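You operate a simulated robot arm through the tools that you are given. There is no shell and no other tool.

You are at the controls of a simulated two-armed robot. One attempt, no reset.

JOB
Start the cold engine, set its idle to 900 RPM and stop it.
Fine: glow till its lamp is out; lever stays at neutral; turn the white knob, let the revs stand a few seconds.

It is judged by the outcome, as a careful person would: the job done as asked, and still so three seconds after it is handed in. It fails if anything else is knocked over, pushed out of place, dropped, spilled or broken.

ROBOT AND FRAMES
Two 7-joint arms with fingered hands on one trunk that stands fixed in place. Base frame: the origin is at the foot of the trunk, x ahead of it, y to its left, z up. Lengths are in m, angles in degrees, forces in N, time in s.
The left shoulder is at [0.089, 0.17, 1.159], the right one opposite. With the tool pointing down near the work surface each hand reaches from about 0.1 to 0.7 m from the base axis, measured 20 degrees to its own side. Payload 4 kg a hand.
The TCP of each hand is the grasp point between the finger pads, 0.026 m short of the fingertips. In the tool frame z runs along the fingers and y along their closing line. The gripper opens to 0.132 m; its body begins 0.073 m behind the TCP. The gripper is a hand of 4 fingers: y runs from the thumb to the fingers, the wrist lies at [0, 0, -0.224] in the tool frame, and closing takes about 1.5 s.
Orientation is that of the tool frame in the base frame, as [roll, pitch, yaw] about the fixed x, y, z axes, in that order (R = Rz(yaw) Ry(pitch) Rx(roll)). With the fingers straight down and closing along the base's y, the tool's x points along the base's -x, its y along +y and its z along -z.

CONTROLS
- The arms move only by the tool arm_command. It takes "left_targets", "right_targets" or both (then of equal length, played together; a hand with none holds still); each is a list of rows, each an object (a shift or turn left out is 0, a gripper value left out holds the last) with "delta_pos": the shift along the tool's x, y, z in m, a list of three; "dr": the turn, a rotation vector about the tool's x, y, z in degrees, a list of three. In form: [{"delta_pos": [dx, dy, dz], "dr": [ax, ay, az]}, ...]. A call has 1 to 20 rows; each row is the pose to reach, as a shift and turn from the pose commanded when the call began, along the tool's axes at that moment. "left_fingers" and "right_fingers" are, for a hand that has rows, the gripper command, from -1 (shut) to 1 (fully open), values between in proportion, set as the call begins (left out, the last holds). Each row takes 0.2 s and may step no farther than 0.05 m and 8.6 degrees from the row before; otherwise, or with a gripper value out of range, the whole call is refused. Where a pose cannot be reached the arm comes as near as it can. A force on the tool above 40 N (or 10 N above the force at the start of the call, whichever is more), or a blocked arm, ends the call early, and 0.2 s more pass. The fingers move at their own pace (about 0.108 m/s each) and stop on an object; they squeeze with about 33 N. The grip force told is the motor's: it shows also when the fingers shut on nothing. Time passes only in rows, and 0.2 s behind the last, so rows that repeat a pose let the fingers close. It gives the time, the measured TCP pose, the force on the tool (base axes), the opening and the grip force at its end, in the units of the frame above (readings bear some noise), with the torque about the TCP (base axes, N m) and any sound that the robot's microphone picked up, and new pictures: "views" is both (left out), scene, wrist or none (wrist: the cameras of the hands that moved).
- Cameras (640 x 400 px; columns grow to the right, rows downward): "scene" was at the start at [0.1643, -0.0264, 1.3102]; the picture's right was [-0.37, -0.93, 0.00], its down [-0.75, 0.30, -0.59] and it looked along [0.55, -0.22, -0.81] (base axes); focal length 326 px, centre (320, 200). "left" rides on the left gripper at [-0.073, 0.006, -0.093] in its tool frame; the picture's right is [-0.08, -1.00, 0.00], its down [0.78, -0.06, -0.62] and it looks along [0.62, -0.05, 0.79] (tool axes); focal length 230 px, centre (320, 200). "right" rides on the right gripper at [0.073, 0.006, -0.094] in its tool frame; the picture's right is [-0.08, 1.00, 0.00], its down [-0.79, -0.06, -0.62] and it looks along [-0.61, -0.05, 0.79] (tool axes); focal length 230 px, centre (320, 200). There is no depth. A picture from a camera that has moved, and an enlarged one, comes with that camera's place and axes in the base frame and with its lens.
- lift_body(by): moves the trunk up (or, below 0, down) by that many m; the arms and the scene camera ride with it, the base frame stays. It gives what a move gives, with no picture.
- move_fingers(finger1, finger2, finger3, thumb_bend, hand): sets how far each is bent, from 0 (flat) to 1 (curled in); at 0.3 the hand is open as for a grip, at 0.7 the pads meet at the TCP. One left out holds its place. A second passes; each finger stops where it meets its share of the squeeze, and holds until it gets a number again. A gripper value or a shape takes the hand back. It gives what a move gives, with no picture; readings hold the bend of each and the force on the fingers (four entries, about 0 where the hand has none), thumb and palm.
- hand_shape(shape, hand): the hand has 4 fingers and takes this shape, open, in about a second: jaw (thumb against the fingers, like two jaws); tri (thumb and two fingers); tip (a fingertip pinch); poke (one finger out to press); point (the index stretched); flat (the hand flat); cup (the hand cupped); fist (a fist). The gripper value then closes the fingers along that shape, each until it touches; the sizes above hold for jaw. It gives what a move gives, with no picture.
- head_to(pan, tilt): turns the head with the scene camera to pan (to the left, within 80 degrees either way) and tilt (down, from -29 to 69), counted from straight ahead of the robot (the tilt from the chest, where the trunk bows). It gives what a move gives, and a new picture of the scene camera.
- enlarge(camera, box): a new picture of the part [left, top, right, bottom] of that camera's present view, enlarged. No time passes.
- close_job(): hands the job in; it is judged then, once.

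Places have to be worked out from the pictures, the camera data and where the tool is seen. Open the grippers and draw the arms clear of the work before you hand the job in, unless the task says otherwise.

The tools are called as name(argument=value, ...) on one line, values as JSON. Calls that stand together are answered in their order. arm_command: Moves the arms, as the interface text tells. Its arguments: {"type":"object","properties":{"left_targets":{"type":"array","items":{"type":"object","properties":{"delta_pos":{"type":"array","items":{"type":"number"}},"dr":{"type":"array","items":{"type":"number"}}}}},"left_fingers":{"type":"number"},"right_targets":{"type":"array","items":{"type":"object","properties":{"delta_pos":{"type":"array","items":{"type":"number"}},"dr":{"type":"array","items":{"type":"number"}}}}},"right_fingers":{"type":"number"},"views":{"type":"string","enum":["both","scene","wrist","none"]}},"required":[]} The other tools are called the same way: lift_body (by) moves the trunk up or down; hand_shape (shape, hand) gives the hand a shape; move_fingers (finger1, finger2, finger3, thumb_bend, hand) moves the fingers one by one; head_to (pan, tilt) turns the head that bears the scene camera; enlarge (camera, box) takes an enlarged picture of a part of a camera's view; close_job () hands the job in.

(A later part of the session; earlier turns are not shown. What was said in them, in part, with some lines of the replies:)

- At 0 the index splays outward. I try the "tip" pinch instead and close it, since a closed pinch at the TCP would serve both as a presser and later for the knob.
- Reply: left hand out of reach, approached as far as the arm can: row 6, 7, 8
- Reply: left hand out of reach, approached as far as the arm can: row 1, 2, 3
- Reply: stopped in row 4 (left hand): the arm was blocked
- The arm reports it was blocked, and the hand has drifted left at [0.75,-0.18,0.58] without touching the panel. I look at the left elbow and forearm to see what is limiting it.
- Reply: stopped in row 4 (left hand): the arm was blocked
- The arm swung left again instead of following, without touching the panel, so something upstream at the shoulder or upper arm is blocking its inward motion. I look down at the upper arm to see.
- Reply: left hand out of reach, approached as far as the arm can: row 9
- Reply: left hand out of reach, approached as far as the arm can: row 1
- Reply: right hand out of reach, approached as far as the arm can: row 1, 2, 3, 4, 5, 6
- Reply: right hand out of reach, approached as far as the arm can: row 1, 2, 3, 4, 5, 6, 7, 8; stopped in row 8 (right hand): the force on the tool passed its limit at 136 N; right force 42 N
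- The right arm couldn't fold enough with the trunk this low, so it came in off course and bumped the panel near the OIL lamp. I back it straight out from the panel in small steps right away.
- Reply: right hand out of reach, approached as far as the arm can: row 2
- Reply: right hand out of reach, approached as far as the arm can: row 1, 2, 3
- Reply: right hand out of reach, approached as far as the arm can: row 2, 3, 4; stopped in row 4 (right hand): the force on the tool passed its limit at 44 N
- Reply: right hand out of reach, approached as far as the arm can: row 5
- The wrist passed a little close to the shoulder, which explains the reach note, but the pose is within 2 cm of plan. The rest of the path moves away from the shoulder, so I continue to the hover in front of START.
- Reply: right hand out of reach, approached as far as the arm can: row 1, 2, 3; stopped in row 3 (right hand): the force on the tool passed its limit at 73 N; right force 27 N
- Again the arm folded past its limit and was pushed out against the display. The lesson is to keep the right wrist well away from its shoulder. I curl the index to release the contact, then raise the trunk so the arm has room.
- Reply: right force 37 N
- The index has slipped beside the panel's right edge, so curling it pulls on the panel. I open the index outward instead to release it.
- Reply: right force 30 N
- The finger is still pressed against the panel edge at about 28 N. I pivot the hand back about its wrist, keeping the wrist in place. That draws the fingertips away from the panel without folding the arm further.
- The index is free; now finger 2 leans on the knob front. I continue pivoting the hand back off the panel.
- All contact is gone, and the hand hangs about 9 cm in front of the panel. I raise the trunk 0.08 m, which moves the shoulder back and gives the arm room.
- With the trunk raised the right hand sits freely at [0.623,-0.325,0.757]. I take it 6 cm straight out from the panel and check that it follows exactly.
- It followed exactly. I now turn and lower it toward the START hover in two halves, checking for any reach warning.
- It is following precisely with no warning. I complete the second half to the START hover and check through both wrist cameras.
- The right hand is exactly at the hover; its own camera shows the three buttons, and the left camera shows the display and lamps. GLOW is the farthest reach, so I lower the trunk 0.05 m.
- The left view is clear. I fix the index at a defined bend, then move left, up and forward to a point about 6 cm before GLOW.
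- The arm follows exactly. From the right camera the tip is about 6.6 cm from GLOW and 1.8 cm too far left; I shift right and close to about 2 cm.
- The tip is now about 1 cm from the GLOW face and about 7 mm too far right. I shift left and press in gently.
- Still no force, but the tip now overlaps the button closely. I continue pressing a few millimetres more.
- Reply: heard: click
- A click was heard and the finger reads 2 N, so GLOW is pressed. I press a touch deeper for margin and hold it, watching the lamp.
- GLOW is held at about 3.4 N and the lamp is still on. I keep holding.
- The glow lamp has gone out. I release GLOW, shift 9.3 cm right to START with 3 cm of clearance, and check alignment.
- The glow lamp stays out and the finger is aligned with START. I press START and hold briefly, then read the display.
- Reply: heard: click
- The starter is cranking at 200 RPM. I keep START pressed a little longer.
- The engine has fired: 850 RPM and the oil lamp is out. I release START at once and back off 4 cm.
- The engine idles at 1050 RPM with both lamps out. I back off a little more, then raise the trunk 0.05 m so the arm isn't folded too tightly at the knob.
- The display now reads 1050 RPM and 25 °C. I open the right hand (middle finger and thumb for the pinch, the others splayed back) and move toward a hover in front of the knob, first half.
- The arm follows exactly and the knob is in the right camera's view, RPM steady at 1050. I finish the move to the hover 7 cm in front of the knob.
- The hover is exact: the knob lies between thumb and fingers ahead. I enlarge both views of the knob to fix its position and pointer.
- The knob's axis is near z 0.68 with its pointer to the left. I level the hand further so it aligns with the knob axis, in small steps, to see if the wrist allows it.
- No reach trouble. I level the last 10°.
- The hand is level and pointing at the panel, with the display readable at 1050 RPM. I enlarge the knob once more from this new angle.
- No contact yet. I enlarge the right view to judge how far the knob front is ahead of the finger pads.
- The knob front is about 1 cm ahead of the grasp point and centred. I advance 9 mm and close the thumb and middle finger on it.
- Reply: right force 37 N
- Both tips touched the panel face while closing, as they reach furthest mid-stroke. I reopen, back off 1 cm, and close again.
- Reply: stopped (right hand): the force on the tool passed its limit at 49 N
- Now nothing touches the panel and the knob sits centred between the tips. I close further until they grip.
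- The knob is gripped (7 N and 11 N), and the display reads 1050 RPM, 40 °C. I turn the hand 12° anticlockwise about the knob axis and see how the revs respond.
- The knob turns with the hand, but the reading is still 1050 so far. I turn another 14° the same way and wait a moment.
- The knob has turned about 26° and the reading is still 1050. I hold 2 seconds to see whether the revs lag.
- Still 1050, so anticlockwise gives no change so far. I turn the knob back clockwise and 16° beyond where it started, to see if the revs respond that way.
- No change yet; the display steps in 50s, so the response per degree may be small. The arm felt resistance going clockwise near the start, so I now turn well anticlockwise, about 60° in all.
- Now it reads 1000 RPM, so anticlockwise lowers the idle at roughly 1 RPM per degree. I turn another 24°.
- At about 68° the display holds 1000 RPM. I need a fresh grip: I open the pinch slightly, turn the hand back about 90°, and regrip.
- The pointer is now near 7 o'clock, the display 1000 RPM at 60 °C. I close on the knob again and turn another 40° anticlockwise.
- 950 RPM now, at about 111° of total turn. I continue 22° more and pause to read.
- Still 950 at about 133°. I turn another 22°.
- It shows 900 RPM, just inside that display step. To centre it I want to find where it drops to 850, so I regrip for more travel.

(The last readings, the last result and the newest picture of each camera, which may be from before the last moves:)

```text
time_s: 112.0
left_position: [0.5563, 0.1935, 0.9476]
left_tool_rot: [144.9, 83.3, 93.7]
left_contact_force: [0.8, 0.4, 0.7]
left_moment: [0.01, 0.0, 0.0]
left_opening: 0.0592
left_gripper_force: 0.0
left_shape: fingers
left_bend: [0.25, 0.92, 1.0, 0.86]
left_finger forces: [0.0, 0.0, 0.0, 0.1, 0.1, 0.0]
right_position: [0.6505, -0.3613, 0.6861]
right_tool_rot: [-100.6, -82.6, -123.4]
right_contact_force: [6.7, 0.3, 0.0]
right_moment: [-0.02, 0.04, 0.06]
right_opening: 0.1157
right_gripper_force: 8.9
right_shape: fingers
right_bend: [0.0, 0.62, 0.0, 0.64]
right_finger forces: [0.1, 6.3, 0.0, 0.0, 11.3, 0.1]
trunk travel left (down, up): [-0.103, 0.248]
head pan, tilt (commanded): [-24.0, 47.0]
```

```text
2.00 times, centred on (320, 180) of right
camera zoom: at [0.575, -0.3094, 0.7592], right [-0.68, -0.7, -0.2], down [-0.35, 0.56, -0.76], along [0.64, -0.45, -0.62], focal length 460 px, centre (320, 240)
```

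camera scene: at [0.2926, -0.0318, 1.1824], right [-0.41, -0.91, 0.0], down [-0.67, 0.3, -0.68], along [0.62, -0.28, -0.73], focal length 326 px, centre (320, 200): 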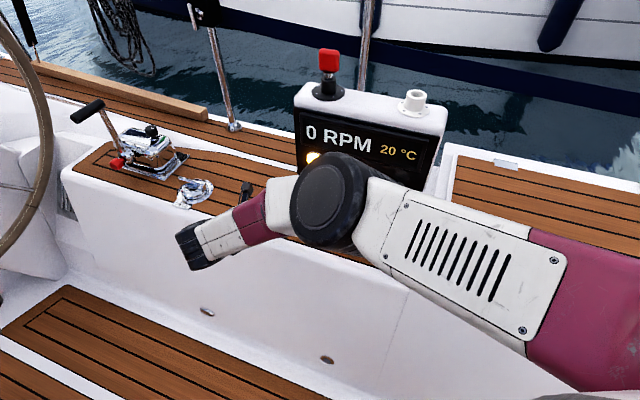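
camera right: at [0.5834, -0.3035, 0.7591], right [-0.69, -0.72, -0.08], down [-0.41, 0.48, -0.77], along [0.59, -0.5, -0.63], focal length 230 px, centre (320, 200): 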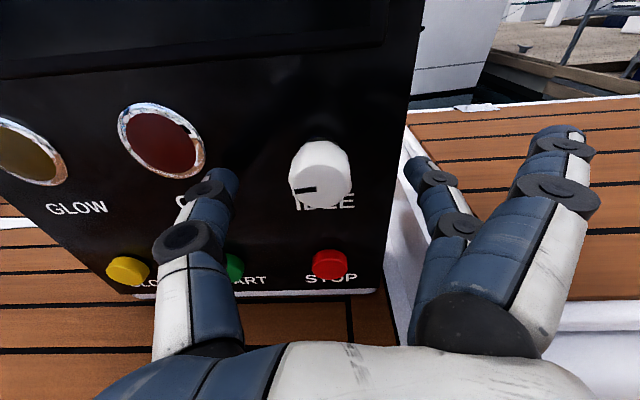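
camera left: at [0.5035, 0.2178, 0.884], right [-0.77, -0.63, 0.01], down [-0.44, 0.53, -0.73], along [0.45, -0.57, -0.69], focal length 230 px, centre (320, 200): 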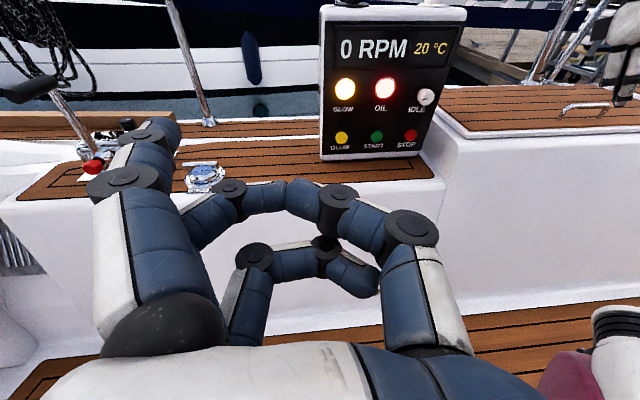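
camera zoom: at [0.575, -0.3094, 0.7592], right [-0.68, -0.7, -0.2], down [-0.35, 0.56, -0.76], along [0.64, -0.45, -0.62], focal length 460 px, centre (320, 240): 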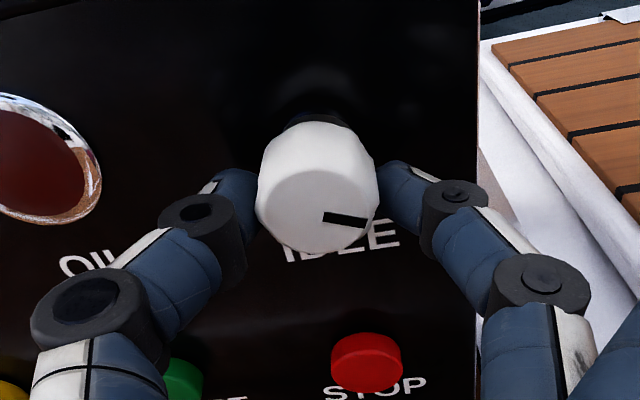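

It holds 900 at 75 °C. I turn a further 16° anticlockwise and wait to see whether it still reads 900.

arm_command(right_targets=[{"dr": [0, 0, -8]}, {"dr": [0, 0, -16]}, {"dr": [0, 0, -16]}, {"dr": [0, 0, -16]}, {"dr": [0, 0, -16]}, {"dr": [0, 0, -16]}, {"dr": [0, 0, -16]}, {"dr": [0, 0, -16]}, {"dr": [0, 0, -16]}], views="none")

enlarge(camera="left", box=[360, 60, 500, 170])

```text
time_s: 114.0
left_position: [0.557, 0.1937, 0.9476]
left_tool_rot: [144.7, 83.3, 93.8]
left_contact_force: [-0.1, -0.2, 0.0]
left_moment: [0.03, 0.0, 0.02]
left_opening: 0.0595
left_gripper_force: 0.0
left_shape: fingers
left_bend: [0.25, 0.92, 1.0, 0.86]
left_finger forces: [0.0, 0.1, 0.1, 0.1, 0.0, 0.1]
right_position: [0.6511, -0.3614, 0.686]
right_tool_rot: [99.1, -81.3, 37.0]
right_contact_force: [4.1, -3.3, 0.4]
right_moment: [-0.01, 0.01, -0.1]
right_opening: 0.1152
right_gripper_force: 8.1
right_shape: fingers
right_bend: [0.0, 0.62, 0.0, 0.65]
right_finger forces: [0.0, 8.2, 0.0, 0.1, 8.5, 0.0]
trunk travel left (down, up): [-0.103, 0.248]
head pan, tilt (commanded): [-24.0, 47.0]
```

```text
3.64 times, centred on (430, 115) of left
camera zoom: at [0.5024, 0.2617, 1.0296], right [-0.77, -0.63, 0.01], down [-0.44, 0.53, -0.73], along [0.45, -0.57, -0.69], focal length 837 px, centre (-80, 509)
```

zoom: 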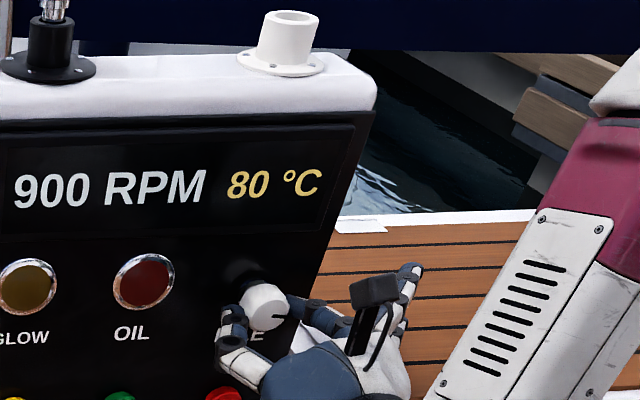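

Still 900 at about 173°. I step on by 10° at a time to find the lower edge.

arm_command(right_targets=[{"dr": [0, 0, -5]}, {"dr": [0, 0, -10]}, {"dr": [0, 0, -10]}, {"dr": [0, 0, -10]}, {"dr": [0, 0, -10]}, {"dr": [0, 0, -10]}, {"dr": [0, 0, -10]}, {"dr": [0, 0, -10]}], views="none")

enlarge(camera="left", box=[360, 60, 500, 170])

```text
time_s: 115.8
left_position: [0.5565, 0.1941, 0.9473]
left_tool_rot: [144.8, 83.4, 93.8]
left_contact_force: [-0.5, -0.5, 0.2]
left_moment: [0.01, 0.01, -0.02]
left_opening: 0.0594
left_gripper_force: 0.0
left_shape: fingers
left_bend: [0.25, 0.92, 1.0, 0.86]
left_finger forces: [0.0, 0.0, 0.1, 0.1, 0.0, 0.0]
right_position: [0.6507, -0.362, 0.6858]
right_tool_rot: [94.4, -71.3, 42.0]
right_contact_force: [2.1, -3.3, -2.1]
right_moment: [0.03, -0.03, -0.1]
right_opening: 0.1143
right_gripper_force: 8.7
right_shape: fingers
right_bend: [0.0, 0.62, 0.0, 0.65]
right_finger forces: [0.0, 8.5, 0.0, 0.0, 8.5, 0.0]
trunk travel left (down, up): [-0.103, 0.248]
head pan, tilt (commanded): [-24.0, 47.0]
```

```text
3.64 times, centred on (430, 115) of left
camera zoom: at [0.5025, 0.2617, 1.0296], right [-0.77, -0.63, 0.01], down [-0.44, 0.53, -0.73], along [0.45, -0.57, -0.69], focal length 837 px, centre (-80, 509)
```

zoom: 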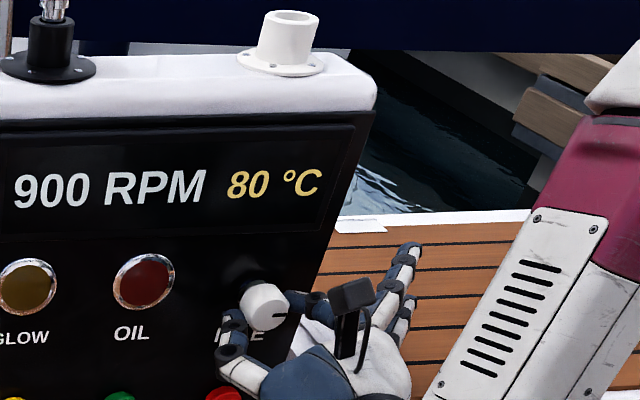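

Still 900 at about 183° and 80 °C. Another 10° step.

arm_command(right_targets=[{"dr": [0, 0, -5]}, {"dr": [0, 0, -10]}, {"dr": [0, 0, -10]}, {"dr": [0, 0, -10]}, {"dr": [0, 0, -10]}, {"dr": [0, 0, -10]}, {"dr": [0, 0, -10]}, {"dr": [0, 0, -10]}], views="none")

enlarge(camera="left", box=[360, 60, 500, 170])

```text
time_s: 117.6
left_position: [0.5579, 0.1949, 0.9476]
left_tool_rot: [144.7, 83.3, 93.9]
left_contact_force: [0.0, 0.2, -0.7]
left_moment: [0.01, -0.01, -0.01]
left_opening: 0.0592
left_gripper_force: 0.1
left_shape: fingers
left_bend: [0.25, 0.92, 1.0, 0.86]
left_finger forces: [0.1, 0.1, 0.0, 0.1, 0.1, 0.0]
right_position: [0.6522, -0.3625, 0.6851]
right_tool_rot: [92.9, -61.3, 43.4]
right_contact_force: [1.0, -3.6, -3.0]
right_moment: [0.01, 0.03, -0.19]
right_opening: 0.1139
right_gripper_force: 9.1
right_shape: fingers
right_bend: [0.0, 0.62, 0.0, 0.65]
right_finger forces: [0.0, 9.3, 0.0, 0.1, 8.2, 0.0]
trunk travel left (down, up): [-0.103, 0.248]
head pan, tilt (commanded): [-24.0, 47.0]
```

```text
3.64 times, centred on (430, 115) of left
camera zoom: at [0.5024, 0.2616, 1.0296], right [-0.77, -0.63, 0.01], down [-0.44, 0.53, -0.73], along [0.45, -0.57, -0.69], focal length 837 px, centre (-80, 509)
```

zoom: 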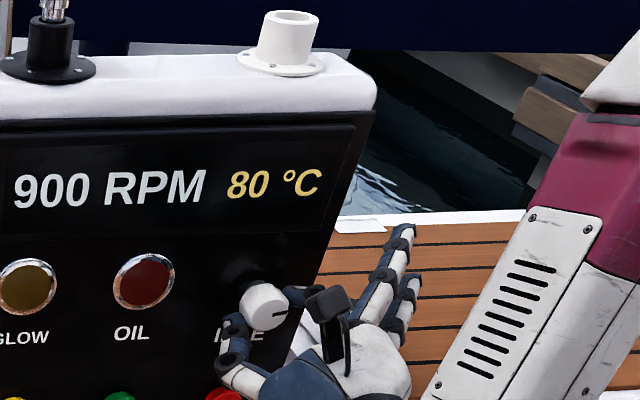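

Still 900 at about 193°. One more 10° step.

arm_command(right_targets=[{"dr": [0, 0, -5]}, {"dr": [0, 0, -10]}, {"dr": [0, 0, -10]}, {"dr": [0, 0, -10]}, {"dr": [0, 0, -10]}, {"dr": [0, 0, -10]}, {"dr": [0, 0, -10]}, {"dr": [0, 0, -10]}], views="none")

enlarge(camera="left", box=[360, 60, 500, 170])

enlarge(camera="right", box=[160, 80, 480, 280])

```text
time_s: 119.4
left_position: [0.5576, 0.194, 0.9487]
left_tool_rot: [144.7, 83.4, 93.7]
left_contact_force: [-0.2, 0.5, -0.4]
left_moment: [-0.02, 0.02, 0.02]
left_opening: 0.0594
left_gripper_force: 0.1
left_shape: fingers
left_bend: [0.25, 0.92, 1.0, 0.86]
left_finger forces: [0.0, 0.0, 0.0, 0.0, 0.0, 0.0]
right_position: [0.65, -0.3618, 0.6855]
right_tool_rot: [92.3, -51.4, 44.4]
right_contact_force: [-1.4, -5.1, -3.4]
right_moment: [0.01, -0.02, -0.22]
right_opening: 0.1133
right_gripper_force: 9.0
right_shape: fingers
right_bend: [0.0, 0.62, 0.0, 0.66]
right_finger forces: [0.0, 9.9, 0.0, 0.0, 8.2, 0.0]
trunk travel left (down, up): [-0.103, 0.248]
head pan, tilt (commanded): [-24.0, 47.0]
```

```text
3.64 times, centred on (430, 115) of left
camera zoom: at [0.5023, 0.2614, 1.0297], right [-0.77, -0.63, 0.01], down [-0.44, 0.53, -0.73], along [0.45, -0.57, -0.69], focal length 837 px, centre (-80, 509)
```

zoom: 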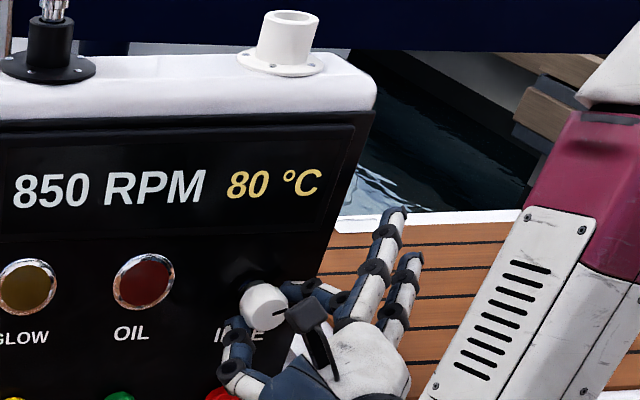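

```text
2.00 times, centred on (320, 180) of right
camera zoom: at [0.6132, -0.2694, 0.7479], right [-0.56, -0.6, 0.56], down [-0.76, 0.12, -0.64], along [0.32, -0.79, -0.53], focal length 460 px, centre (320, 240)
```

zoom: 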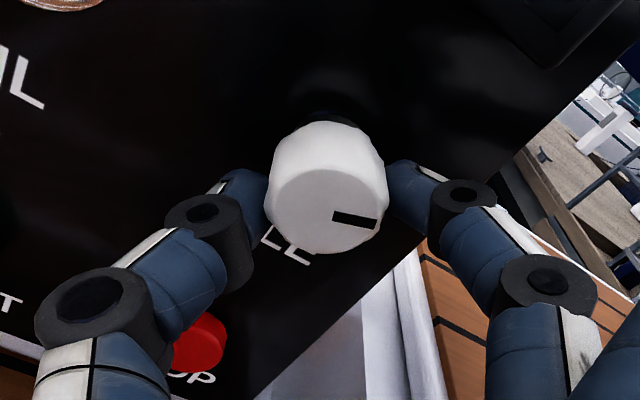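

It dropped to 850 at about 201°, so the lower edge is near 196° and the upper edge near 148°. The middle of the 900 step is therefore about 170°. I turn back clockwise about 33° and check the pointer.

arm_command(right_targets=[{"dr": [0, 0, 8]}, {"dr": [0, 0, 16]}, {"dr": [0, 0, 24]}, {"dr": [0, 0, 33]}, {"dr": [0, 0, 33]}, {"dr": [0, 0, 33]}, {"dr": [0, 0, 33]}, {"dr": [0, 0, 33]}], views="none")

enlarge(camera="left", box=[360, 60, 500, 170])

enlarge(camera="right", box=[160, 80, 480, 280])

```text
refused: row 4 steps farther than a row can; nothing moved
```

```text
3.64 times, centred on (430, 115) of left
camera zoom: at [0.5023, 0.2614, 1.0297], right [-0.77, -0.63, 0.01], down [-0.44, 0.53, -0.73], along [0.45, -0.57, -0.69], focal length 837 px, centre (-80, 509)
```

zoom: 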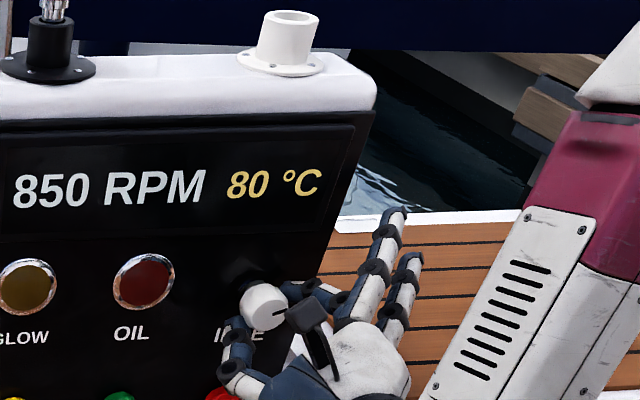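

```text
2.00 times, centred on (320, 180) of right
camera zoom: at [0.6132, -0.2694, 0.7479], right [-0.56, -0.6, 0.56], down [-0.76, 0.12, -0.64], along [0.32, -0.79, -0.53], focal length 460 px, centre (320, 240)
```

zoom: 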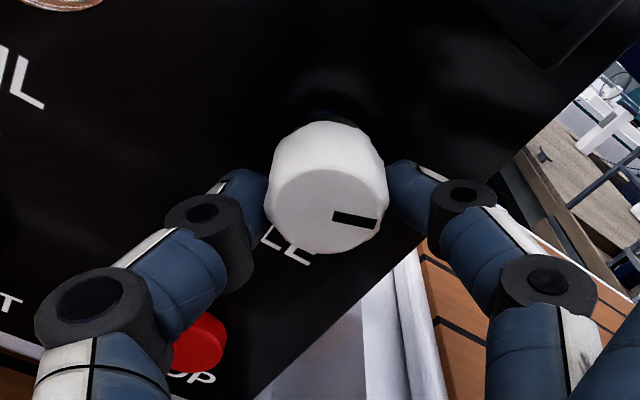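

The call was refused because one step was too large; nothing moved. I resend it with even steps.

arm_command(right_targets=[{"dr": [0, 0, 8]}, {"dr": [0, 0, 16]}, {"dr": [0, 0, 24]}, {"dr": [0, 0, 32]}, {"dr": [0, 0, 33]}, {"dr": [0, 0, 33]}, {"dr": [0, 0, 33]}, {"dr": [0, 0, 33]}, {"dr": [0, 0, 33]}], views="none")

enlarge(camera="left", box=[360, 60, 500, 170])

enlarge(camera="right", box=[160, 80, 480, 280])

```text
time_s: 121.4
left_position: [0.5574, 0.1966, 0.9465]
left_tool_rot: [144.7, 83.4, 93.8]
left_contact_force: [1.0, 0.6, 0.1]
left_moment: [-0.01, 0.03, 0.02]
left_opening: 0.0593
left_gripper_force: 0.1
left_shape: fingers
left_bend: [0.25, 0.92, 1.0, 0.86]
left_finger forces: [0.0, 0.0, 0.1, 0.1, 0.0, 0.0]
right_position: [0.6513, -0.3618, 0.6862]
right_tool_rot: [103.8, -84.2, 32.5]
right_contact_force: [6.2, 0.9, -3.1]
right_moment: [0.01, 0.06, 0.09]
right_opening: 0.1153
right_gripper_force: 9.7
right_shape: fingers
right_bend: [0.0, 0.62, 0.0, 0.65]
right_finger forces: [0.1, 6.5, 0.0, 0.0, 11.7, 0.1]
trunk travel left (down, up): [-0.103, 0.248]
head pan, tilt (commanded): [-24.0, 47.0]
```

```text
3.64 times, centred on (430, 115) of left
camera zoom: at [0.5027, 0.2619, 1.0294], right [-0.77, -0.63, 0.01], down [-0.44, 0.53, -0.73], along [0.45, -0.57, -0.69], focal length 837 px, centre (-80, 509)
```

zoom: 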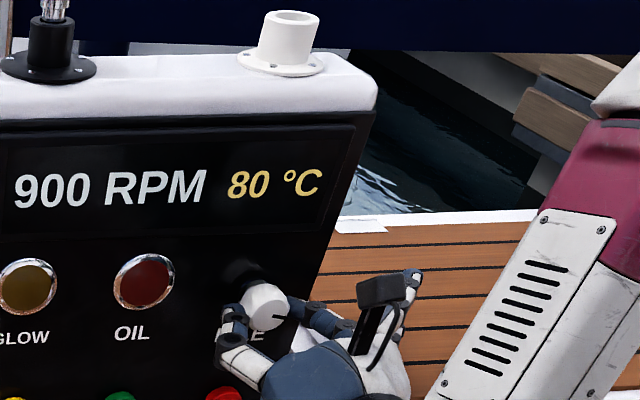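

```text
2.00 times, centred on (320, 180) of right
camera zoom: at [0.5863, -0.2975, 0.7606], right [-0.69, -0.72, 0.02], down [-0.47, 0.43, -0.77], along [0.55, -0.55, -0.64], focal length 460 px, centre (320, 240)
```

zoom: 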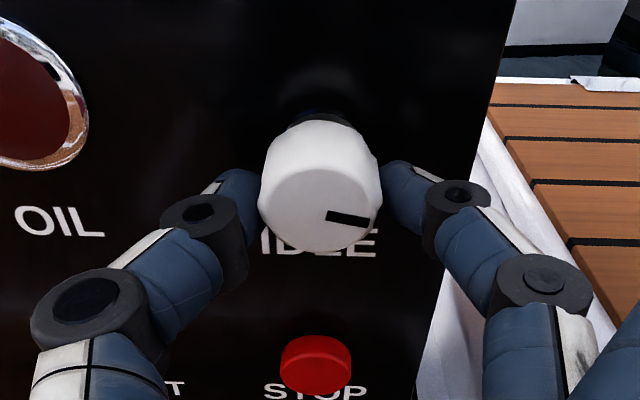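

900 RPM again, with the knob at about 172°, in the middle of the band. I release the knob and back straight off, then let the revs stand.

move_fingers(hand="right", finger2=0.5, thumb_bend=0.5)

arm_command(right_targets=[{"delta_pos": [0, 0, -0.02]}, {"delta_pos": [0, 0, -0.04]}, {"delta_pos": [0, 0, -0.05]}, {"delta_pos": [0, 0, -0.05]}], views="wrist")

enlarge(camera="left", box=[360, 60, 500, 170])

```text
time_s: 122.4
left_position: [0.5568, 0.1939, 0.9471]
left_tool_rot: [144.6, 83.3, 93.6]
left_contact_force: [-0.9, 0.0, 1.3]
left_moment: [-0.02, 0.01, 0.02]
left_opening: 0.0593
left_gripper_force: 0.1
left_shape: fingers
left_bend: [0.25, 0.92, 1.0, 0.86]
left_finger forces: [0.1, 0.0, 0.1, 0.0, 0.0, 0.0]
right_position: [0.6505, -0.3623, 0.6864]
right_tool_rot: [103.7, -84.2, 32.4]
right_contact_force: [0.1, -0.4, -0.2]
right_moment: [-0.01, -0.03, 0.01]
right_opening: 0.1342
right_gripper_force: 0.1
right_shape: fingers
right_bend: [0.0, 0.5, 0.0, 0.5]
right_finger forces: [0.0, 0.0, 0.0, 0.1, 0.1, 0.0]
trunk travel left (down, up): [-0.103, 0.248]
head pan, tilt (commanded): [-24.0, 47.0]
```

```text
time_s: 123.4
left_position: [0.5574, 0.1946, 0.947]
left_tool_rot: [144.6, 83.4, 93.6]
left_contact_force: [0.3, -0.5, -0.1]
left_moment: [-0.02, 0.0, -0.01]
left_opening: 0.0592
left_gripper_force: 0.1
left_shape: fingers
left_bend: [0.25, 0.92, 1.0, 0.86]
left_finger forces: [0.0, 0.0, 0.0, 0.0, 0.1, 0.0]
right_position: [0.6146, -0.3268, 0.6881]
right_tool_rot: [103.6, -84.2, 32.5]
right_contact_force: [0.1, -0.2, 0.5]
right_moment: [-0.04, 0.01, -0.01]
right_opening: 0.1338
right_gripper_force: 0.1
right_shape: fingers
right_bend: [0.0, 0.5, 0.0, 0.5]
right_finger forces: [0.1, 0.0, 0.0, 0.1, 0.1, 0.0]
trunk travel left (down, up): [-0.103, 0.248]
head pan, tilt (commanded): [-24.0, 47.0]
camera right: at [0.55, -0.263, 0.7627], right [-0.69, -0.72, 0.02], down [-0.47, 0.43, -0.77], along [0.55, -0.55, -0.64], focal length 230 px, centre (320, 200)
```

right: 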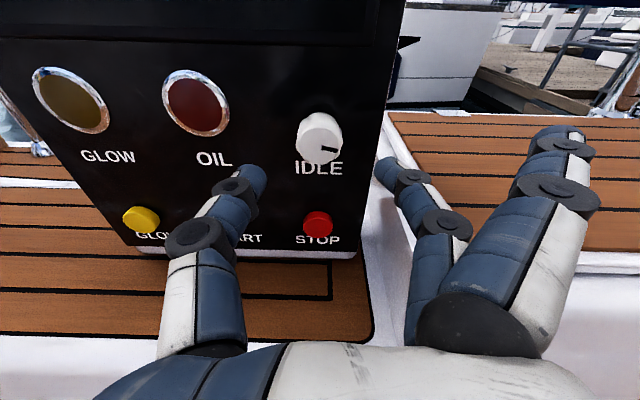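

```text
3.64 times, centred on (430, 115) of left
camera zoom: at [0.5022, 0.2619, 1.0297], right [-0.77, -0.63, 0.01], down [-0.44, 0.53, -0.73], along [0.45, -0.57, -0.69], focal length 837 px, centre (-80, 509)
```

zoom: 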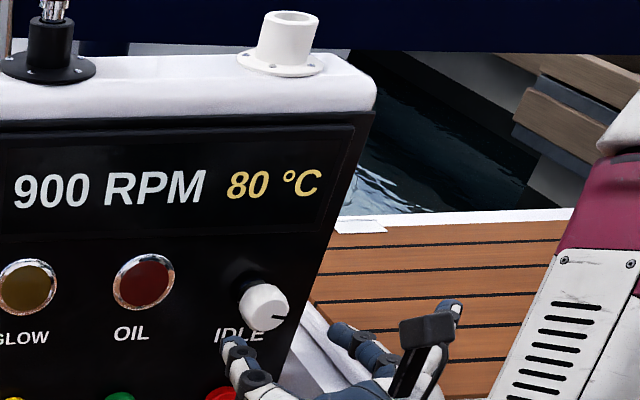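

The knob is free with the pointer just below 3 o'clock, and the display reads 900 RPM. I let the revs stand a few seconds while rolling the hand upright, then form the pointer finger for STOP.

arm_command(right_targets=[{"dr": [0, 0, 5.8]}, {"dr": [0, 0, 5.8]}, {"dr": [0, 0, 5.8]}, {"dr": [0, 0, 5.8]}, {"dr": [0, 0, 5.8]}, {"dr": [0, 0, 5.8]}, {"dr": [0, 0, 5.8]}, {"dr": [0, 0, 5.8]}, {"dr": [0, 0, 5.8]}, {"dr": [0, 0, 5.8]}, {"dr": [0, 0, 5.8]}, {"dr": [0, 0, 5.8]}, {"dr": [0, 0, 5.8]}, {"dr": [0, 0, 5.8]}, {"dr": [0, 0, 5.8]}], views="none")

move_fingers(hand="right", finger1=0.27, finger2=1, finger3=1, thumb_bend=0.9)

enlarge(camera="left", box=[360, 60, 500, 170])

enlarge(camera="right", box=[0, 0, 640, 400])

```text
time_s: 126.6
left_position: [0.5557, 0.1951, 0.9483]
left_tool_rot: [144.6, 83.4, 93.6]
left_contact_force: [0.0, 0.5, -0.1]
left_moment: [0.02, 0.02, -0.02]
left_opening: 0.0593
left_gripper_force: 0.0
left_shape: fingers
left_bend: [0.25, 0.92, 1.0, 0.86]
left_finger forces: [0.0, 0.0, 0.1, 0.0, 0.0, 0.1]
right_position: [0.6149, -0.3266, 0.6885]
right_tool_rot: [-172.8, -88.7, -51.3]
right_contact_force: [0.0, -0.1, 0.1]
right_moment: [-0.01, -0.01, 0.0]
right_opening: 0.1339
right_gripper_force: 0.1
right_shape: fingers
right_bend: [0.0, 0.5, 0.0, 0.5]
right_finger forces: [0.0, 0.1, 0.0, 0.0, 0.0, 0.0]
trunk travel left (down, up): [-0.103, 0.248]
head pan, tilt (commanded): [-24.0, 47.0]
```

```text
time_s: 127.6
left_position: [0.5558, 0.1931, 0.9487]
left_tool_rot: [144.6, 83.4, 93.6]
left_contact_force: [0.9, -0.5, -0.6]
left_moment: [-0.02, 0.03, 0.01]
left_opening: 0.0594
left_gripper_force: 0.0
left_shape: fingers
left_bend: [0.25, 0.92, 1.0, 0.86]
left_finger forces: [0.0, 0.1, 0.0, 0.0, 0.1, 0.0]
right_position: [0.6148, -0.3275, 0.6886]
right_tool_rot: [-172.8, -88.7, -51.3]
right_contact_force: [0.4, -0.3, -0.1]
right_moment: [-0.01, 0.03, -0.01]
right_opening: 0.0585
right_gripper_force: 0.1
right_shape: fingers
right_bend: [0.27, 0.91, 1.0, 0.85]
right_finger forces: [0.0, 0.1, 0.1, 0.0, 0.1, 0.0]
trunk travel left (down, up): [-0.103, 0.248]
head pan, tilt (commanded): [-24.0, 47.0]
```

```text
3.64 times, centred on (430, 115) of left
camera zoom: at [0.5022, 0.2619, 1.0297], right [-0.77, -0.63, 0.01], down [-0.44, 0.53, -0.73], along [0.45, -0.57, -0.69], focal length 837 px, centre (-80, 509)
```

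zoom: 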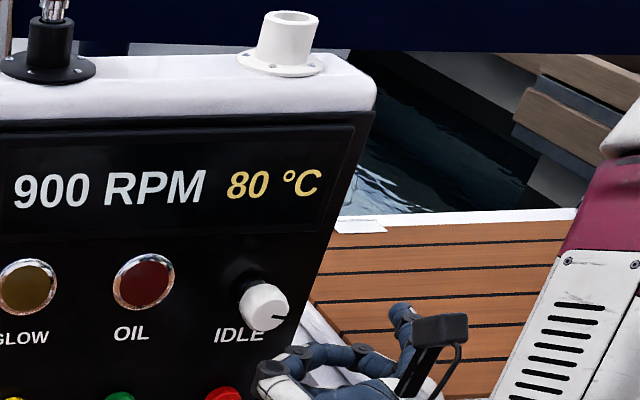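

```text
1.00 times, centred on (320, 200) of right (not enlarged: the box is as wide or as high as the picture)
camera zoom: at [0.5448, -0.2685, 0.7623], right [-0.69, -0.72, -0.08], down [-0.41, 0.49, -0.77], along [0.59, -0.5, -0.63], focal length 230 px, centre (320, 200)
```

zoom: 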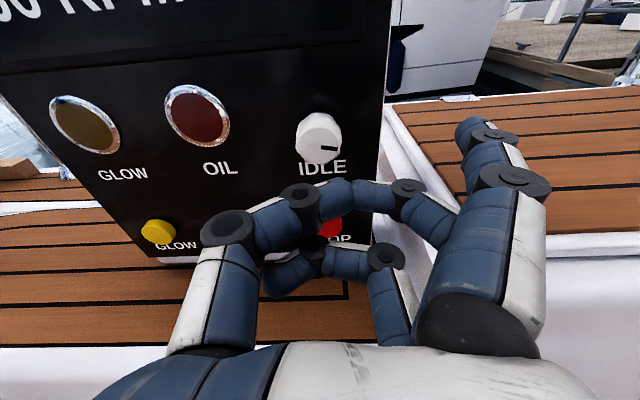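

The revs have stood at 900 RPM for over six seconds. I move to a hover 8 cm in front of STOP with the hand tilted down as before.

arm_command(right_targets=[{"delta_pos": [-0.0154, -0.0182, -0.0047], "dr": [0, -6.8, 0]}, {"delta_pos": [-0.0308, -0.0364, -0.0094], "dr": [0, -13.6, 0]}, {"delta_pos": [-0.0462, -0.0545, -0.0141], "dr": [0, -20.4, 0]}, {"delta_pos": [-0.0616, -0.0727, -0.0188], "dr": [0, -27.2, 0]}, {"delta_pos": [-0.077, -0.0909, -0.0235], "dr": [0, -34, 0]}, {"delta_pos": [-0.077, -0.0909, -0.0235], "dr": [0, -34, 0]}], views="wrist")

enlarge(camera="left", box=[300, 20, 540, 220])

```text
time_s: 129.0
left_position: [0.5573, 0.1938, 0.9483]
left_tool_rot: [144.7, 83.4, 93.6]
left_contact_force: [-0.2, 0.3, 0.6]
left_moment: [0.02, 0.05, -0.04]
left_opening: 0.0593
left_gripper_force: 0.0
left_shape: fingers
left_bend: [0.25, 0.92, 1.0, 0.86]
left_finger forces: [0.0, 0.0, 0.0, 0.0, 0.0, 0.0]
right_position: [0.6594, -0.2437, 0.611]
right_tool_rot: [-179.7, -54.5, -44.1]
right_contact_force: [0.0, 0.0, -0.3]
right_moment: [-0.03, 0.0, -0.02]
right_opening: 0.0581
right_gripper_force: 0.0
right_shape: fingers
right_bend: [0.27, 0.92, 1.0, 0.86]
right_finger forces: [0.1, 0.0, 0.0, 0.1, 0.0, 0.0]
trunk travel left (down, up): [-0.103, 0.248]
head pan, tilt (commanded): [-24.0, 47.0]
camera right: at [0.6316, -0.2258, 0.7237], right [-0.72, -0.69, -0.07], down [-0.65, 0.71, -0.28], along [0.24, -0.16, -0.96], focal length 230 px, centre (320, 200)
```

right: 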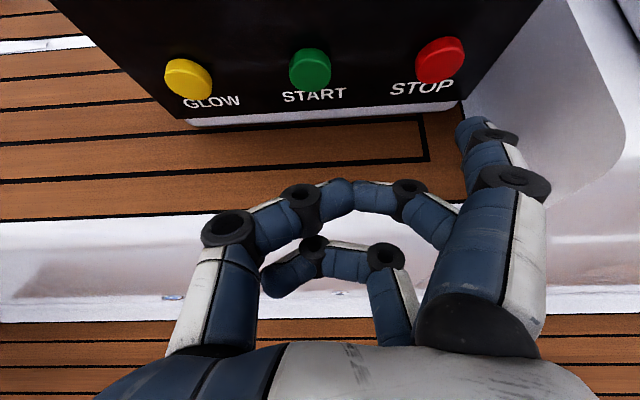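

```text
2.00 times, centred on (420, 120) of left
camera zoom: at [0.5022, 0.262, 1.0297], right [-0.77, -0.63, 0.01], down [-0.44, 0.53, -0.73], along [0.45, -0.57, -0.69], focal length 460 px, centre (120, 360)
```

zoom: 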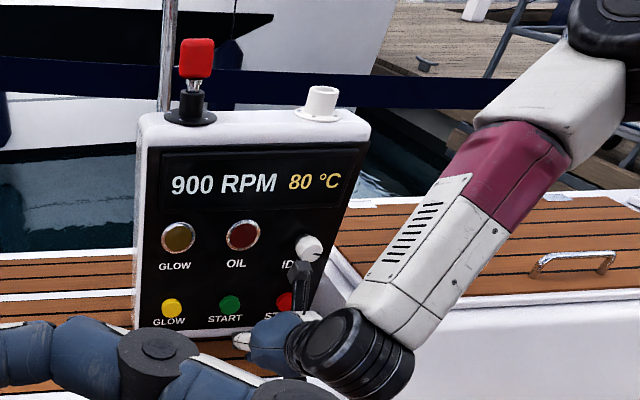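

900 RPM holds and STOP is right ahead of the fingertip. I approach to about 2 cm.

arm_command(right_targets=[{"delta_pos": [0.0099, 0, 0.0297]}, {"delta_pos": [0.0197, 0, 0.0594]}, {"delta_pos": [0.0197, 0, 0.0594]}], views="none")

enlarge(camera="right", box=[360, 0, 620, 170])

enlarge(camera="left", box=[300, 20, 540, 220])

```text
time_s: 129.8
left_position: [0.5561, 0.1946, 0.9479]
left_tool_rot: [144.5, 83.4, 93.6]
left_contact_force: [-0.3, -0.1, -0.2]
left_moment: [0.03, 0.01, -0.02]
left_opening: 0.0594
left_gripper_force: 0.1
left_shape: fingers
left_bend: [0.25, 0.92, 1.0, 0.86]
left_finger forces: [0.1, 0.0, 0.0, 0.1, 0.0, 0.0]
right_position: [0.7031, -0.2851, 0.5931]
right_tool_rot: [-179.7, -54.6, -44.2]
right_contact_force: [-0.4, 0.7, -0.3]
right_moment: [0.0, 0.0, 0.02]
right_opening: 0.0581
right_gripper_force: 0.1
right_shape: fingers
right_bend: [0.27, 0.92, 1.0, 0.86]
right_finger forces: [0.0, 0.0, 0.1, 0.1, 0.0, 0.1]
trunk travel left (down, up): [-0.103, 0.248]
head pan, tilt (commanded): [-24.0, 47.0]
```

```text
2.35 times, centred on (490, 85) of right
camera zoom: at [0.6752, -0.2671, 0.7061], right [-0.72, -0.69, -0.07], down [-0.65, 0.71, -0.28], along [0.24, -0.16, -0.96], focal length 541 px, centre (-80, 471)
```

zoom: 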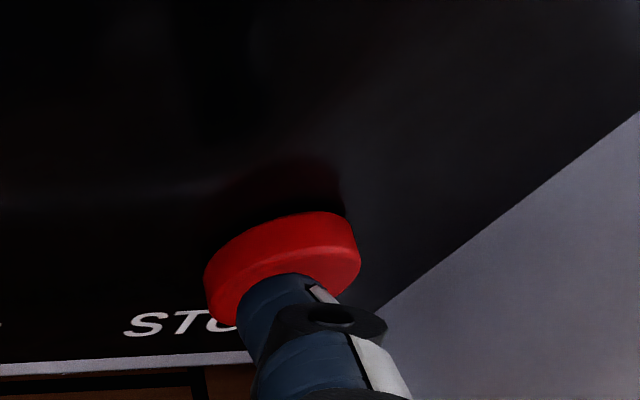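

```text
2.00 times, centred on (420, 120) of left
camera zoom: at [0.5022, 0.2619, 1.0297], right [-0.77, -0.63, 0.01], down [-0.44, 0.53, -0.73], along [0.45, -0.57, -0.69], focal length 460 px, centre (120, 360)
```

zoom: 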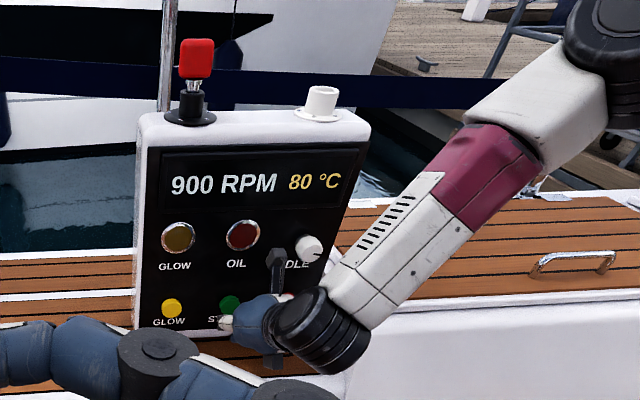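

Aligned with STOP, 900 RPM still showing. I press STOP and hold until the engine stops.

arm_command(right_targets=[{"delta_pos": [0.0057, 0, 0.0082]}, {"delta_pos": [0.0103, 0, 0.0147]}, {"delta_pos": [0.0126, 0, 0.018]}, {"delta_pos": [0.0126, 0, 0.018]}, {"delta_pos": [0.0126, 0, 0.018]}, {"delta_pos": [0.0126, 0, 0.018]}, {"delta_pos": [0.0126, 0, 0.018]}], views="none")

enlarge(camera="left", box=[300, 20, 540, 220])

```text
time_s: 131.4
left_position: [0.5546, 0.1968, 0.9488]
left_tool_rot: [143.8, 83.6, 92.9]
left_contact_force: [-0.4, 0.2, 0.9]
left_moment: [-0.01, -0.02, 0.0]
left_opening: 0.0593
left_gripper_force: 0.0
left_shape: fingers
left_bend: [0.25, 0.92, 1.0, 0.86]
left_finger forces: [0.0, 0.0, 0.0, 0.0, 0.0, 0.1]
right_position: [0.719, -0.2987, 0.5945]
right_tool_rot: [-179.6, -54.7, -44.2]
right_contact_force: [-7.4, 22.3, 11.0]
right_moment: [-1.05, 0.44, -1.54]
right_opening: 0.0621
right_gripper_force: 11.9
right_shape: fingers
right_bend: [0.24, 0.92, 1.0, 0.86]
right_finger forces: [24.0, 0.0, 0.0, 0.1, 0.0, 0.1]
trunk travel left (down, up): [-0.103, 0.248]
head pan, tilt (commanded): [-24.0, 47.0]
heard: click
```

```text
2.00 times, centred on (420, 120) of left
camera zoom: at [0.5009, 0.2635, 1.0301], right [-0.77, -0.63, 0.01], down [-0.44, 0.53, -0.73], along [0.46, -0.57, -0.69], focal length 460 px, centre (120, 360)
```

zoom: 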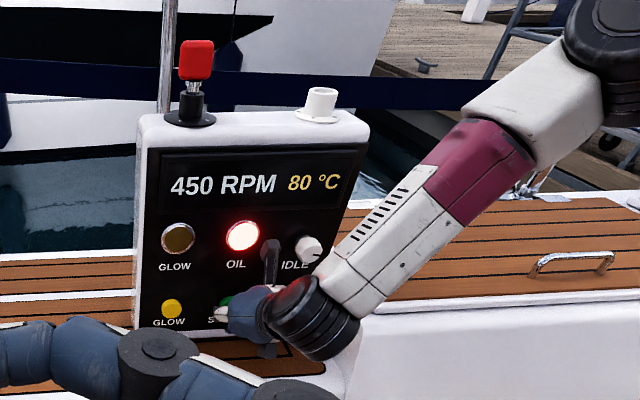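

STOP clicked, the revs are falling through 450 and the oil lamp is back on. I keep it pressed until the display reads 0, easing the force a little.

arm_command(right_targets=[{"delta_pos": [-0.0011, 0, -0.0016]}, {"delta_pos": [-0.0011, 0, -0.0016]}, {"delta_pos": [-0.0011, 0, -0.0016]}, {"delta_pos": [-0.0011, 0, -0.0016]}, {"delta_pos": [-0.0011, 0, -0.0016]}, {"delta_pos": [-0.0011, 0, -0.0016]}, {"delta_pos": [-0.0011, 0, -0.0016]}, {"delta_pos": [-0.0011, 0, -0.0016]}], views="none")

enlarge(camera="left", box=[300, 20, 540, 220])

```text
time_s: 133.2
left_position: [0.5564, 0.196, 0.9481]
left_tool_rot: [144.2, 83.3, 93.1]
left_contact_force: [-0.3, -0.3, 0.5]
left_moment: [0.03, -0.02, 0.02]
left_opening: 0.0594
left_gripper_force: 0.3
left_shape: fingers
left_bend: [0.25, 0.92, 1.0, 0.86]
left_finger forces: [0.0, 0.0, 0.0, 0.0, 0.0, 0.1]
right_position: [0.7165, -0.2988, 0.5928]
right_tool_rot: [-179.7, -54.8, -44.3]
right_contact_force: [-2.6, 7.8, 9.6]
right_moment: [-0.95, 0.42, -0.55]
right_opening: 0.0625
right_gripper_force: 6.5
right_shape: fingers
right_bend: [0.23, 0.92, 1.0, 0.86]
right_finger forces: [12.9, 0.1, 0.0, 0.0, 0.1, 0.0]
trunk travel left (down, up): [-0.103, 0.248]
head pan, tilt (commanded): [-24.0, 47.0]
```

```text
2.00 times, centred on (420, 120) of left
camera zoom: at [0.5013, 0.2627, 1.03], right [-0.77, -0.63, 0.01], down [-0.44, 0.53, -0.73], along [0.45, -0.57, -0.69], focal length 460 px, centre (120, 360)
```

zoom: 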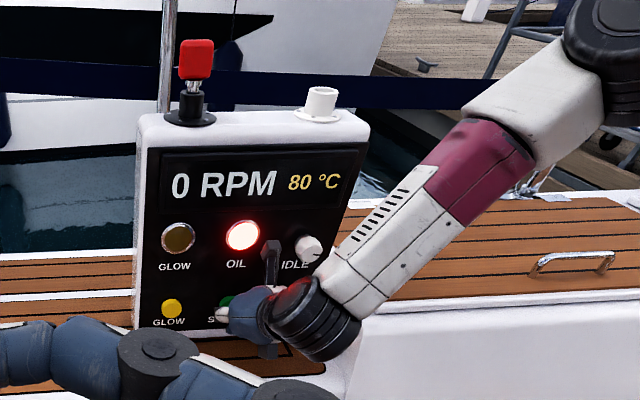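

The engine is stopped: 0 RPM. I release STOP and back straight out 10 cm.

arm_command(right_targets=[{"delta_pos": [-0.0144, 0, -0.0205]}, {"delta_pos": [-0.0287, 0, -0.041]}, {"delta_pos": [-0.0431, 0, -0.0614]}, {"delta_pos": [-0.0574, 0, -0.0819]}, {"delta_pos": [-0.0574, 0, -0.0819]}], views="none")

enlarge(camera="left", box=[300, 20, 540, 220])

enlarge(camera="right", box=[0, 0, 640, 400])

```text
time_s: 134.4
left_position: [0.5573, 0.1945, 0.9478]
left_tool_rot: [144.6, 83.5, 93.6]
left_contact_force: [-0.4, 0.5, 0.0]
left_moment: [-0.02, 0.01, 0.01]
left_opening: 0.0593
left_gripper_force: 0.0
left_shape: fingers
left_bend: [0.25, 0.92, 1.0, 0.86]
left_finger forces: [0.0, 0.0, 0.0, 0.0, 0.1, 0.0]
right_position: [0.6452, -0.2285, 0.5937]
right_tool_rot: [-179.7, -54.5, -44.2]
right_contact_force: [0.3, -0.5, 0.0]
right_moment: [0.0, 0.0, 0.0]
right_opening: 0.0582
right_gripper_force: 0.0
right_shape: fingers
right_bend: [0.27, 0.92, 1.0, 0.86]
right_finger forces: [0.0, 0.0, 0.0, 0.1, 0.1, 0.1]
trunk travel left (down, up): [-0.103, 0.248]
head pan, tilt (commanded): [-24.0, 47.0]
```

```text
2.00 times, centred on (420, 120) of left
camera zoom: at [0.5022, 0.2619, 1.0297], right [-0.77, -0.63, 0.01], down [-0.44, 0.53, -0.73], along [0.45, -0.57, -0.69], focal length 460 px, centre (120, 360)
```

zoom: 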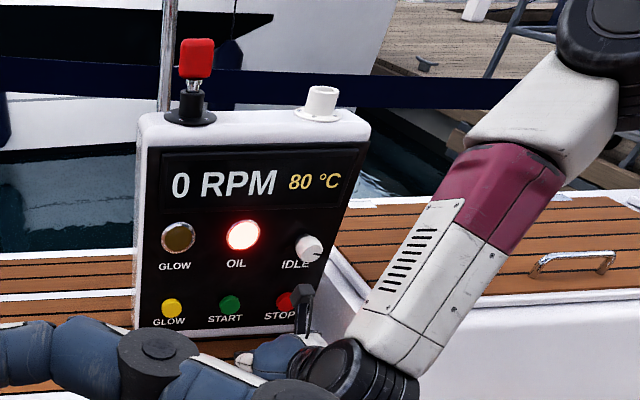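

```text
1.00 times, centred on (320, 200) of right (not enlarged: the box is as wide or as high as the picture)
camera zoom: at [0.6167, -0.2106, 0.7067], right [-0.72, -0.69, -0.07], down [-0.65, 0.71, -0.28], along [0.24, -0.16, -0.96], focal length 230 px, centre (320, 200)
```

zoom: 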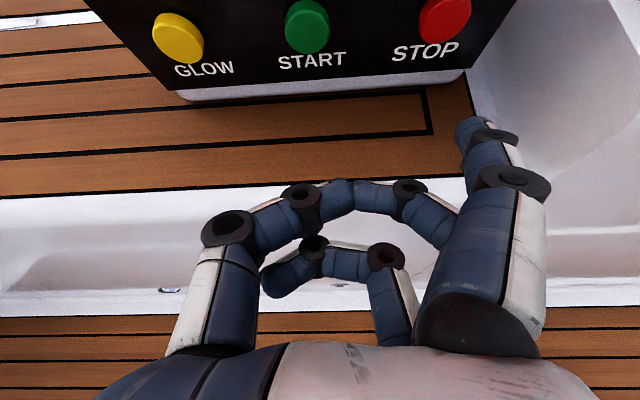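

Released; the engine stays at 0 RPM with the knob still at its setting. I withdraw the right arm along the path it came, up and away from the panel.

arm_command(right_targets=[{"delta_pos": [0.0225, -0.0006, -0.0229], "dr": [1.02, -6.38, -1.77]}, {"delta_pos": [0.045, -0.0011, -0.0458], "dr": [2.04, -12.77, -3.53]}, {"delta_pos": [0.0675, -0.0017, -0.0687], "dr": [3.07, -19.15, -5.3]}, {"delta_pos": [0.0878, 0.0276, -0.0796], "dr": [4.09, -25.5, -7.07]}, {"delta_pos": [0.1081, 0.0569, -0.0904], "dr": [5.11, -31.9, -8.83]}, {"delta_pos": [0.1284, 0.0862, -0.1013], "dr": [6.13, -38.3, -10.6]}], views="scene")

```text
time_s: 135.8
left_position: [0.5567, 0.1943, 0.9489]
left_tool_rot: [144.1, 83.4, 93.2]
left_contact_force: [-0.1, -0.4, 0.8]
left_moment: [0.0, 0.0, 0.04]
left_opening: 0.059
left_gripper_force: 0.1
left_shape: fingers
left_bend: [0.25, 0.92, 1.0, 0.86]
left_finger forces: [0.0, 0.0, 0.1, 0.0, 0.0, 0.0]
right_position: [0.5783, -0.2854, 0.7583]
right_tool_rot: [179.1, -16.0, -31.7]
right_contact_force: [-1.3, 0.0, -0.3]
right_moment: [0.0, 0.03, -0.04]
right_opening: 0.0582
right_gripper_force: 0.1
right_shape: fingers
right_bend: [0.27, 0.92, 1.0, 0.86]
right_finger forces: [0.0, 0.1, 0.0, 0.0, 0.0, 0.0]
trunk travel left (down, up): [-0.103, 0.248]
head pan, tilt (commanded): [-24.0, 47.0]
camera scene: at [0.2369, -0.0318, 1.2427], right [-0.41, -0.91, 0.0], down [-0.67, 0.3, -0.68], along [0.62, -0.28, -0.73], focal length 326 px, centre (320, 200)
```

scene: 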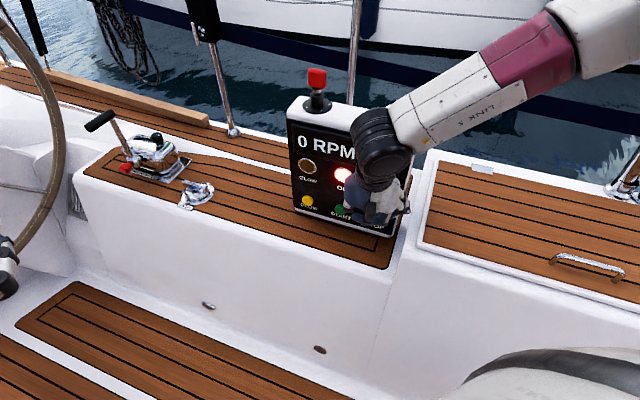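

Clear of the panel. I carry the right hand further right and up to its tool-down rest area.

arm_command(right_targets=[{"delta_pos": [-0.0095, 0.0331, -0.0209], "dr": [0, -3.2, 0]}, {"delta_pos": [-0.019, 0.0662, -0.0418], "dr": [0, -6.4, 0]}, {"delta_pos": [-0.0284, 0.0994, -0.0628], "dr": [0, -9.6, 0]}, {"delta_pos": [-0.0379, 0.1325, -0.0837], "dr": [0, -12.8, 0]}, {"delta_pos": [-0.0474, 0.1656, -0.1046], "dr": [0, -16, 0]}], views="scene")

```text
time_s: 137.0
left_position: [0.5568, 0.195, 0.9482]
left_tool_rot: [144.6, 83.4, 93.7]
left_contact_force: [0.9, 0.1, -0.1]
left_moment: [0.0, -0.02, -0.03]
left_opening: 0.059
left_gripper_force: 0.0
left_shape: fingers
left_bend: [0.25, 0.92, 1.0, 0.86]
left_finger forces: [0.0, 0.0, 0.0, 0.0, 0.0, 0.1]
right_position: [0.4297, -0.3859, 0.8469]
right_tool_rot: [179.2, -0.1, -32.0]
right_contact_force: [0.2, -0.3, -0.1]
right_moment: [0.0, 0.02, -0.02]
right_opening: 0.0577
right_gripper_force: 0.0
right_shape: fingers
right_bend: [0.27, 0.92, 1.0, 0.86]
right_finger forces: [0.1, 0.1, 0.1, 0.0, 0.0, 0.0]
trunk travel left (down, up): [-0.103, 0.248]
head pan, tilt (commanded): [-24.0, 47.0]
camera scene: at [0.2377, -0.0324, 1.2424], right [-0.41, -0.91, 0.0], down [-0.67, 0.3, -0.68], along [0.62, -0.28, -0.73], focal length 326 px, centre (320, 200)
```

scene: 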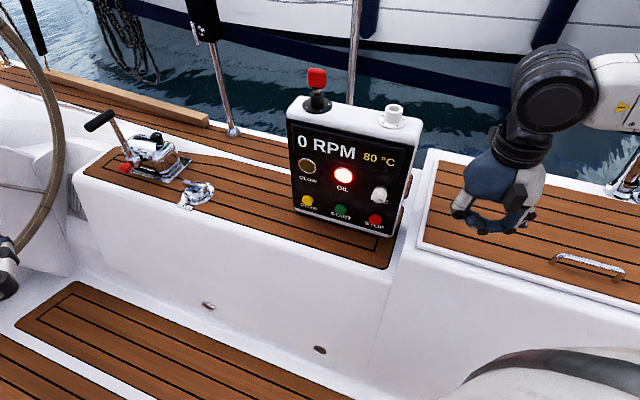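

Both arms are clear, and the display reads 0 RPM with the panel and lever in place. I open both hands to the normal jaw shape before handing in.

hand_shape(shape="jaw", hand="right")

hand_shape(shape="jaw", hand="left")

enlarge(camera="scene", box=[70, 50, 430, 275])

enlarge(camera="left", box=[300, 20, 540, 220])

```text
time_s: 137.9
left_position: [0.5575, 0.1942, 0.9476]
left_tool_rot: [144.5, 83.5, 93.6]
left_contact_force: [-0.1, -0.7, -0.4]
left_moment: [0.04, 0.02, 0.02]
left_opening: 0.0593
left_gripper_force: 0.0
left_shape: fingers
left_bend: [0.25, 0.92, 1.0, 0.86]
left_finger forces: [0.0, 0.0, 0.1, 0.0, 0.1, 0.0]
right_position: [0.4298, -0.3856, 0.8457]
right_tool_rot: [179.2, -0.2, -31.9]
right_contact_force: [-0.3, 0.7, 0.1]
right_moment: [0.01, 0.0, -0.01]
right_opening: 0.1319
right_gripper_force: 0.1
right_shape: jaw
right_bend: [0.3, 0.3, 0.3, 0.3]
right_finger forces: [0.1, 0.0, 0.0, 0.1, 0.1, 0.0]
trunk travel left (down, up): [-0.103, 0.248]
head pan, tilt (commanded): [-24.0, 47.0]
```

```text
time_s: 138.8
left_position: [0.5554, 0.1947, 0.9481]
left_tool_rot: [144.7, 83.4, 93.6]
left_contact_force: [0.1, -0.2, 0.6]
left_moment: [-0.05, 0.0, -0.02]
left_opening: 0.1317
left_gripper_force: 0.1
left_shape: jaw
left_bend: [0.3, 0.3, 0.3, 0.3]
left_finger forces: [0.1, 0.0, 0.0, 0.1, 0.0, 0.0]
right_position: [0.4303, -0.3841, 0.8462]
right_tool_rot: [179.1, 0.0, -32.0]
right_contact_force: [0.2, -0.1, 0.0]
right_moment: [0.04, 0.0, 0.02]
right_opening: 0.1316
right_gripper_force: 0.0
right_shape: jaw
right_bend: [0.3, 0.3, 0.3, 0.3]
right_finger forces: [0.1, 0.0, 0.0, 0.1, 0.0, 0.0]
trunk travel left (down, up): [-0.103, 0.248]
head pan, tilt (commanded): [-24.0, 47.0]
```

```text
1.78 times, centred on (250, 162) of scene
camera zoom: at [0.2376, -0.0319, 1.2424], right [-0.41, -0.91, 0.0], down [-0.67, 0.3, -0.68], along [0.62, -0.28, -0.73], focal length 580 px, centre (444, 267)
```

zoom: 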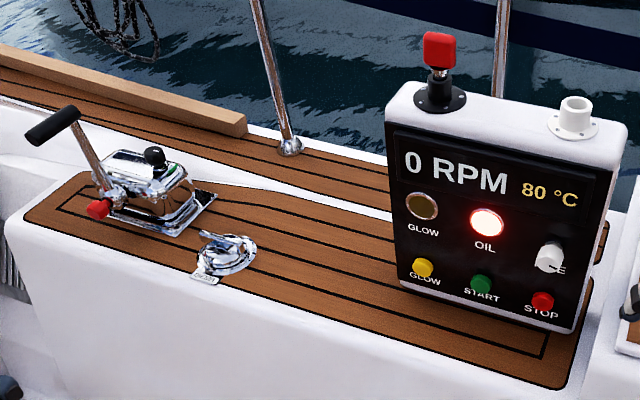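

```text
2.00 times, centred on (420, 120) of left
camera zoom: at [0.5022, 0.2619, 1.0297], right [-0.77, -0.63, 0.01], down [-0.44, 0.53, -0.73], along [0.45, -0.57, -0.69], focal length 460 px, centre (120, 360)
```

zoom: 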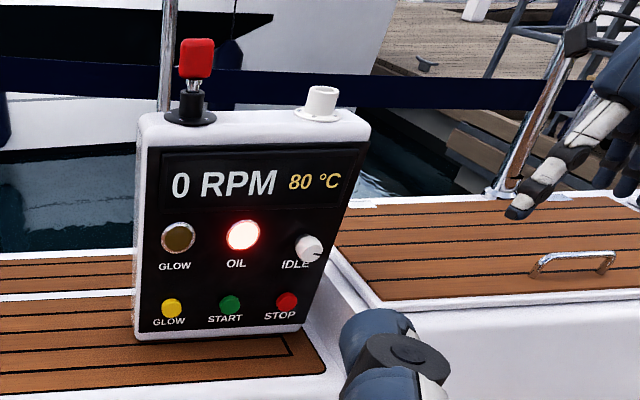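

The engine is stopped at 0 RPM with its idle set to 900, the lever was never touched, and everything is in place. Both hands are open and clear of the panel, so I hand the job in.

close_job()

```text
The job is handed in.
```

The engine was started from cold, set to idle at 900 RPM, and stopped; I've handed the job in. I haven't seen the verdict.

- **Glow and start:** I held GLOW until its lamp went out, then pressed START. The engine fired and settled at 1050 RPM with the oil lamp out.
- **Idle:** I turned the white knob anticlockwise to 900. The display only shows steps of 50, so I went down until it dropped to 850, then set the knob near the middle of the 900 step. It held 900 for about 8 seconds before I pressed STOP.
- **Stop:** I held STOP until the display read 0 RPM, and it stayed at 0 after release.
- **Lever:** it was never touched and stayed where it was.

While I was finding a workable reach, the right hand bumped the panel three times before the engine was started. The highest force was 136 N, near the OIL lamp. The thumb also pressed the panel once while I was gripping the knob. I saw no damage, and the panel's position and display looked unchanged in the later pictures.

Both hands are open and clear of the panel.
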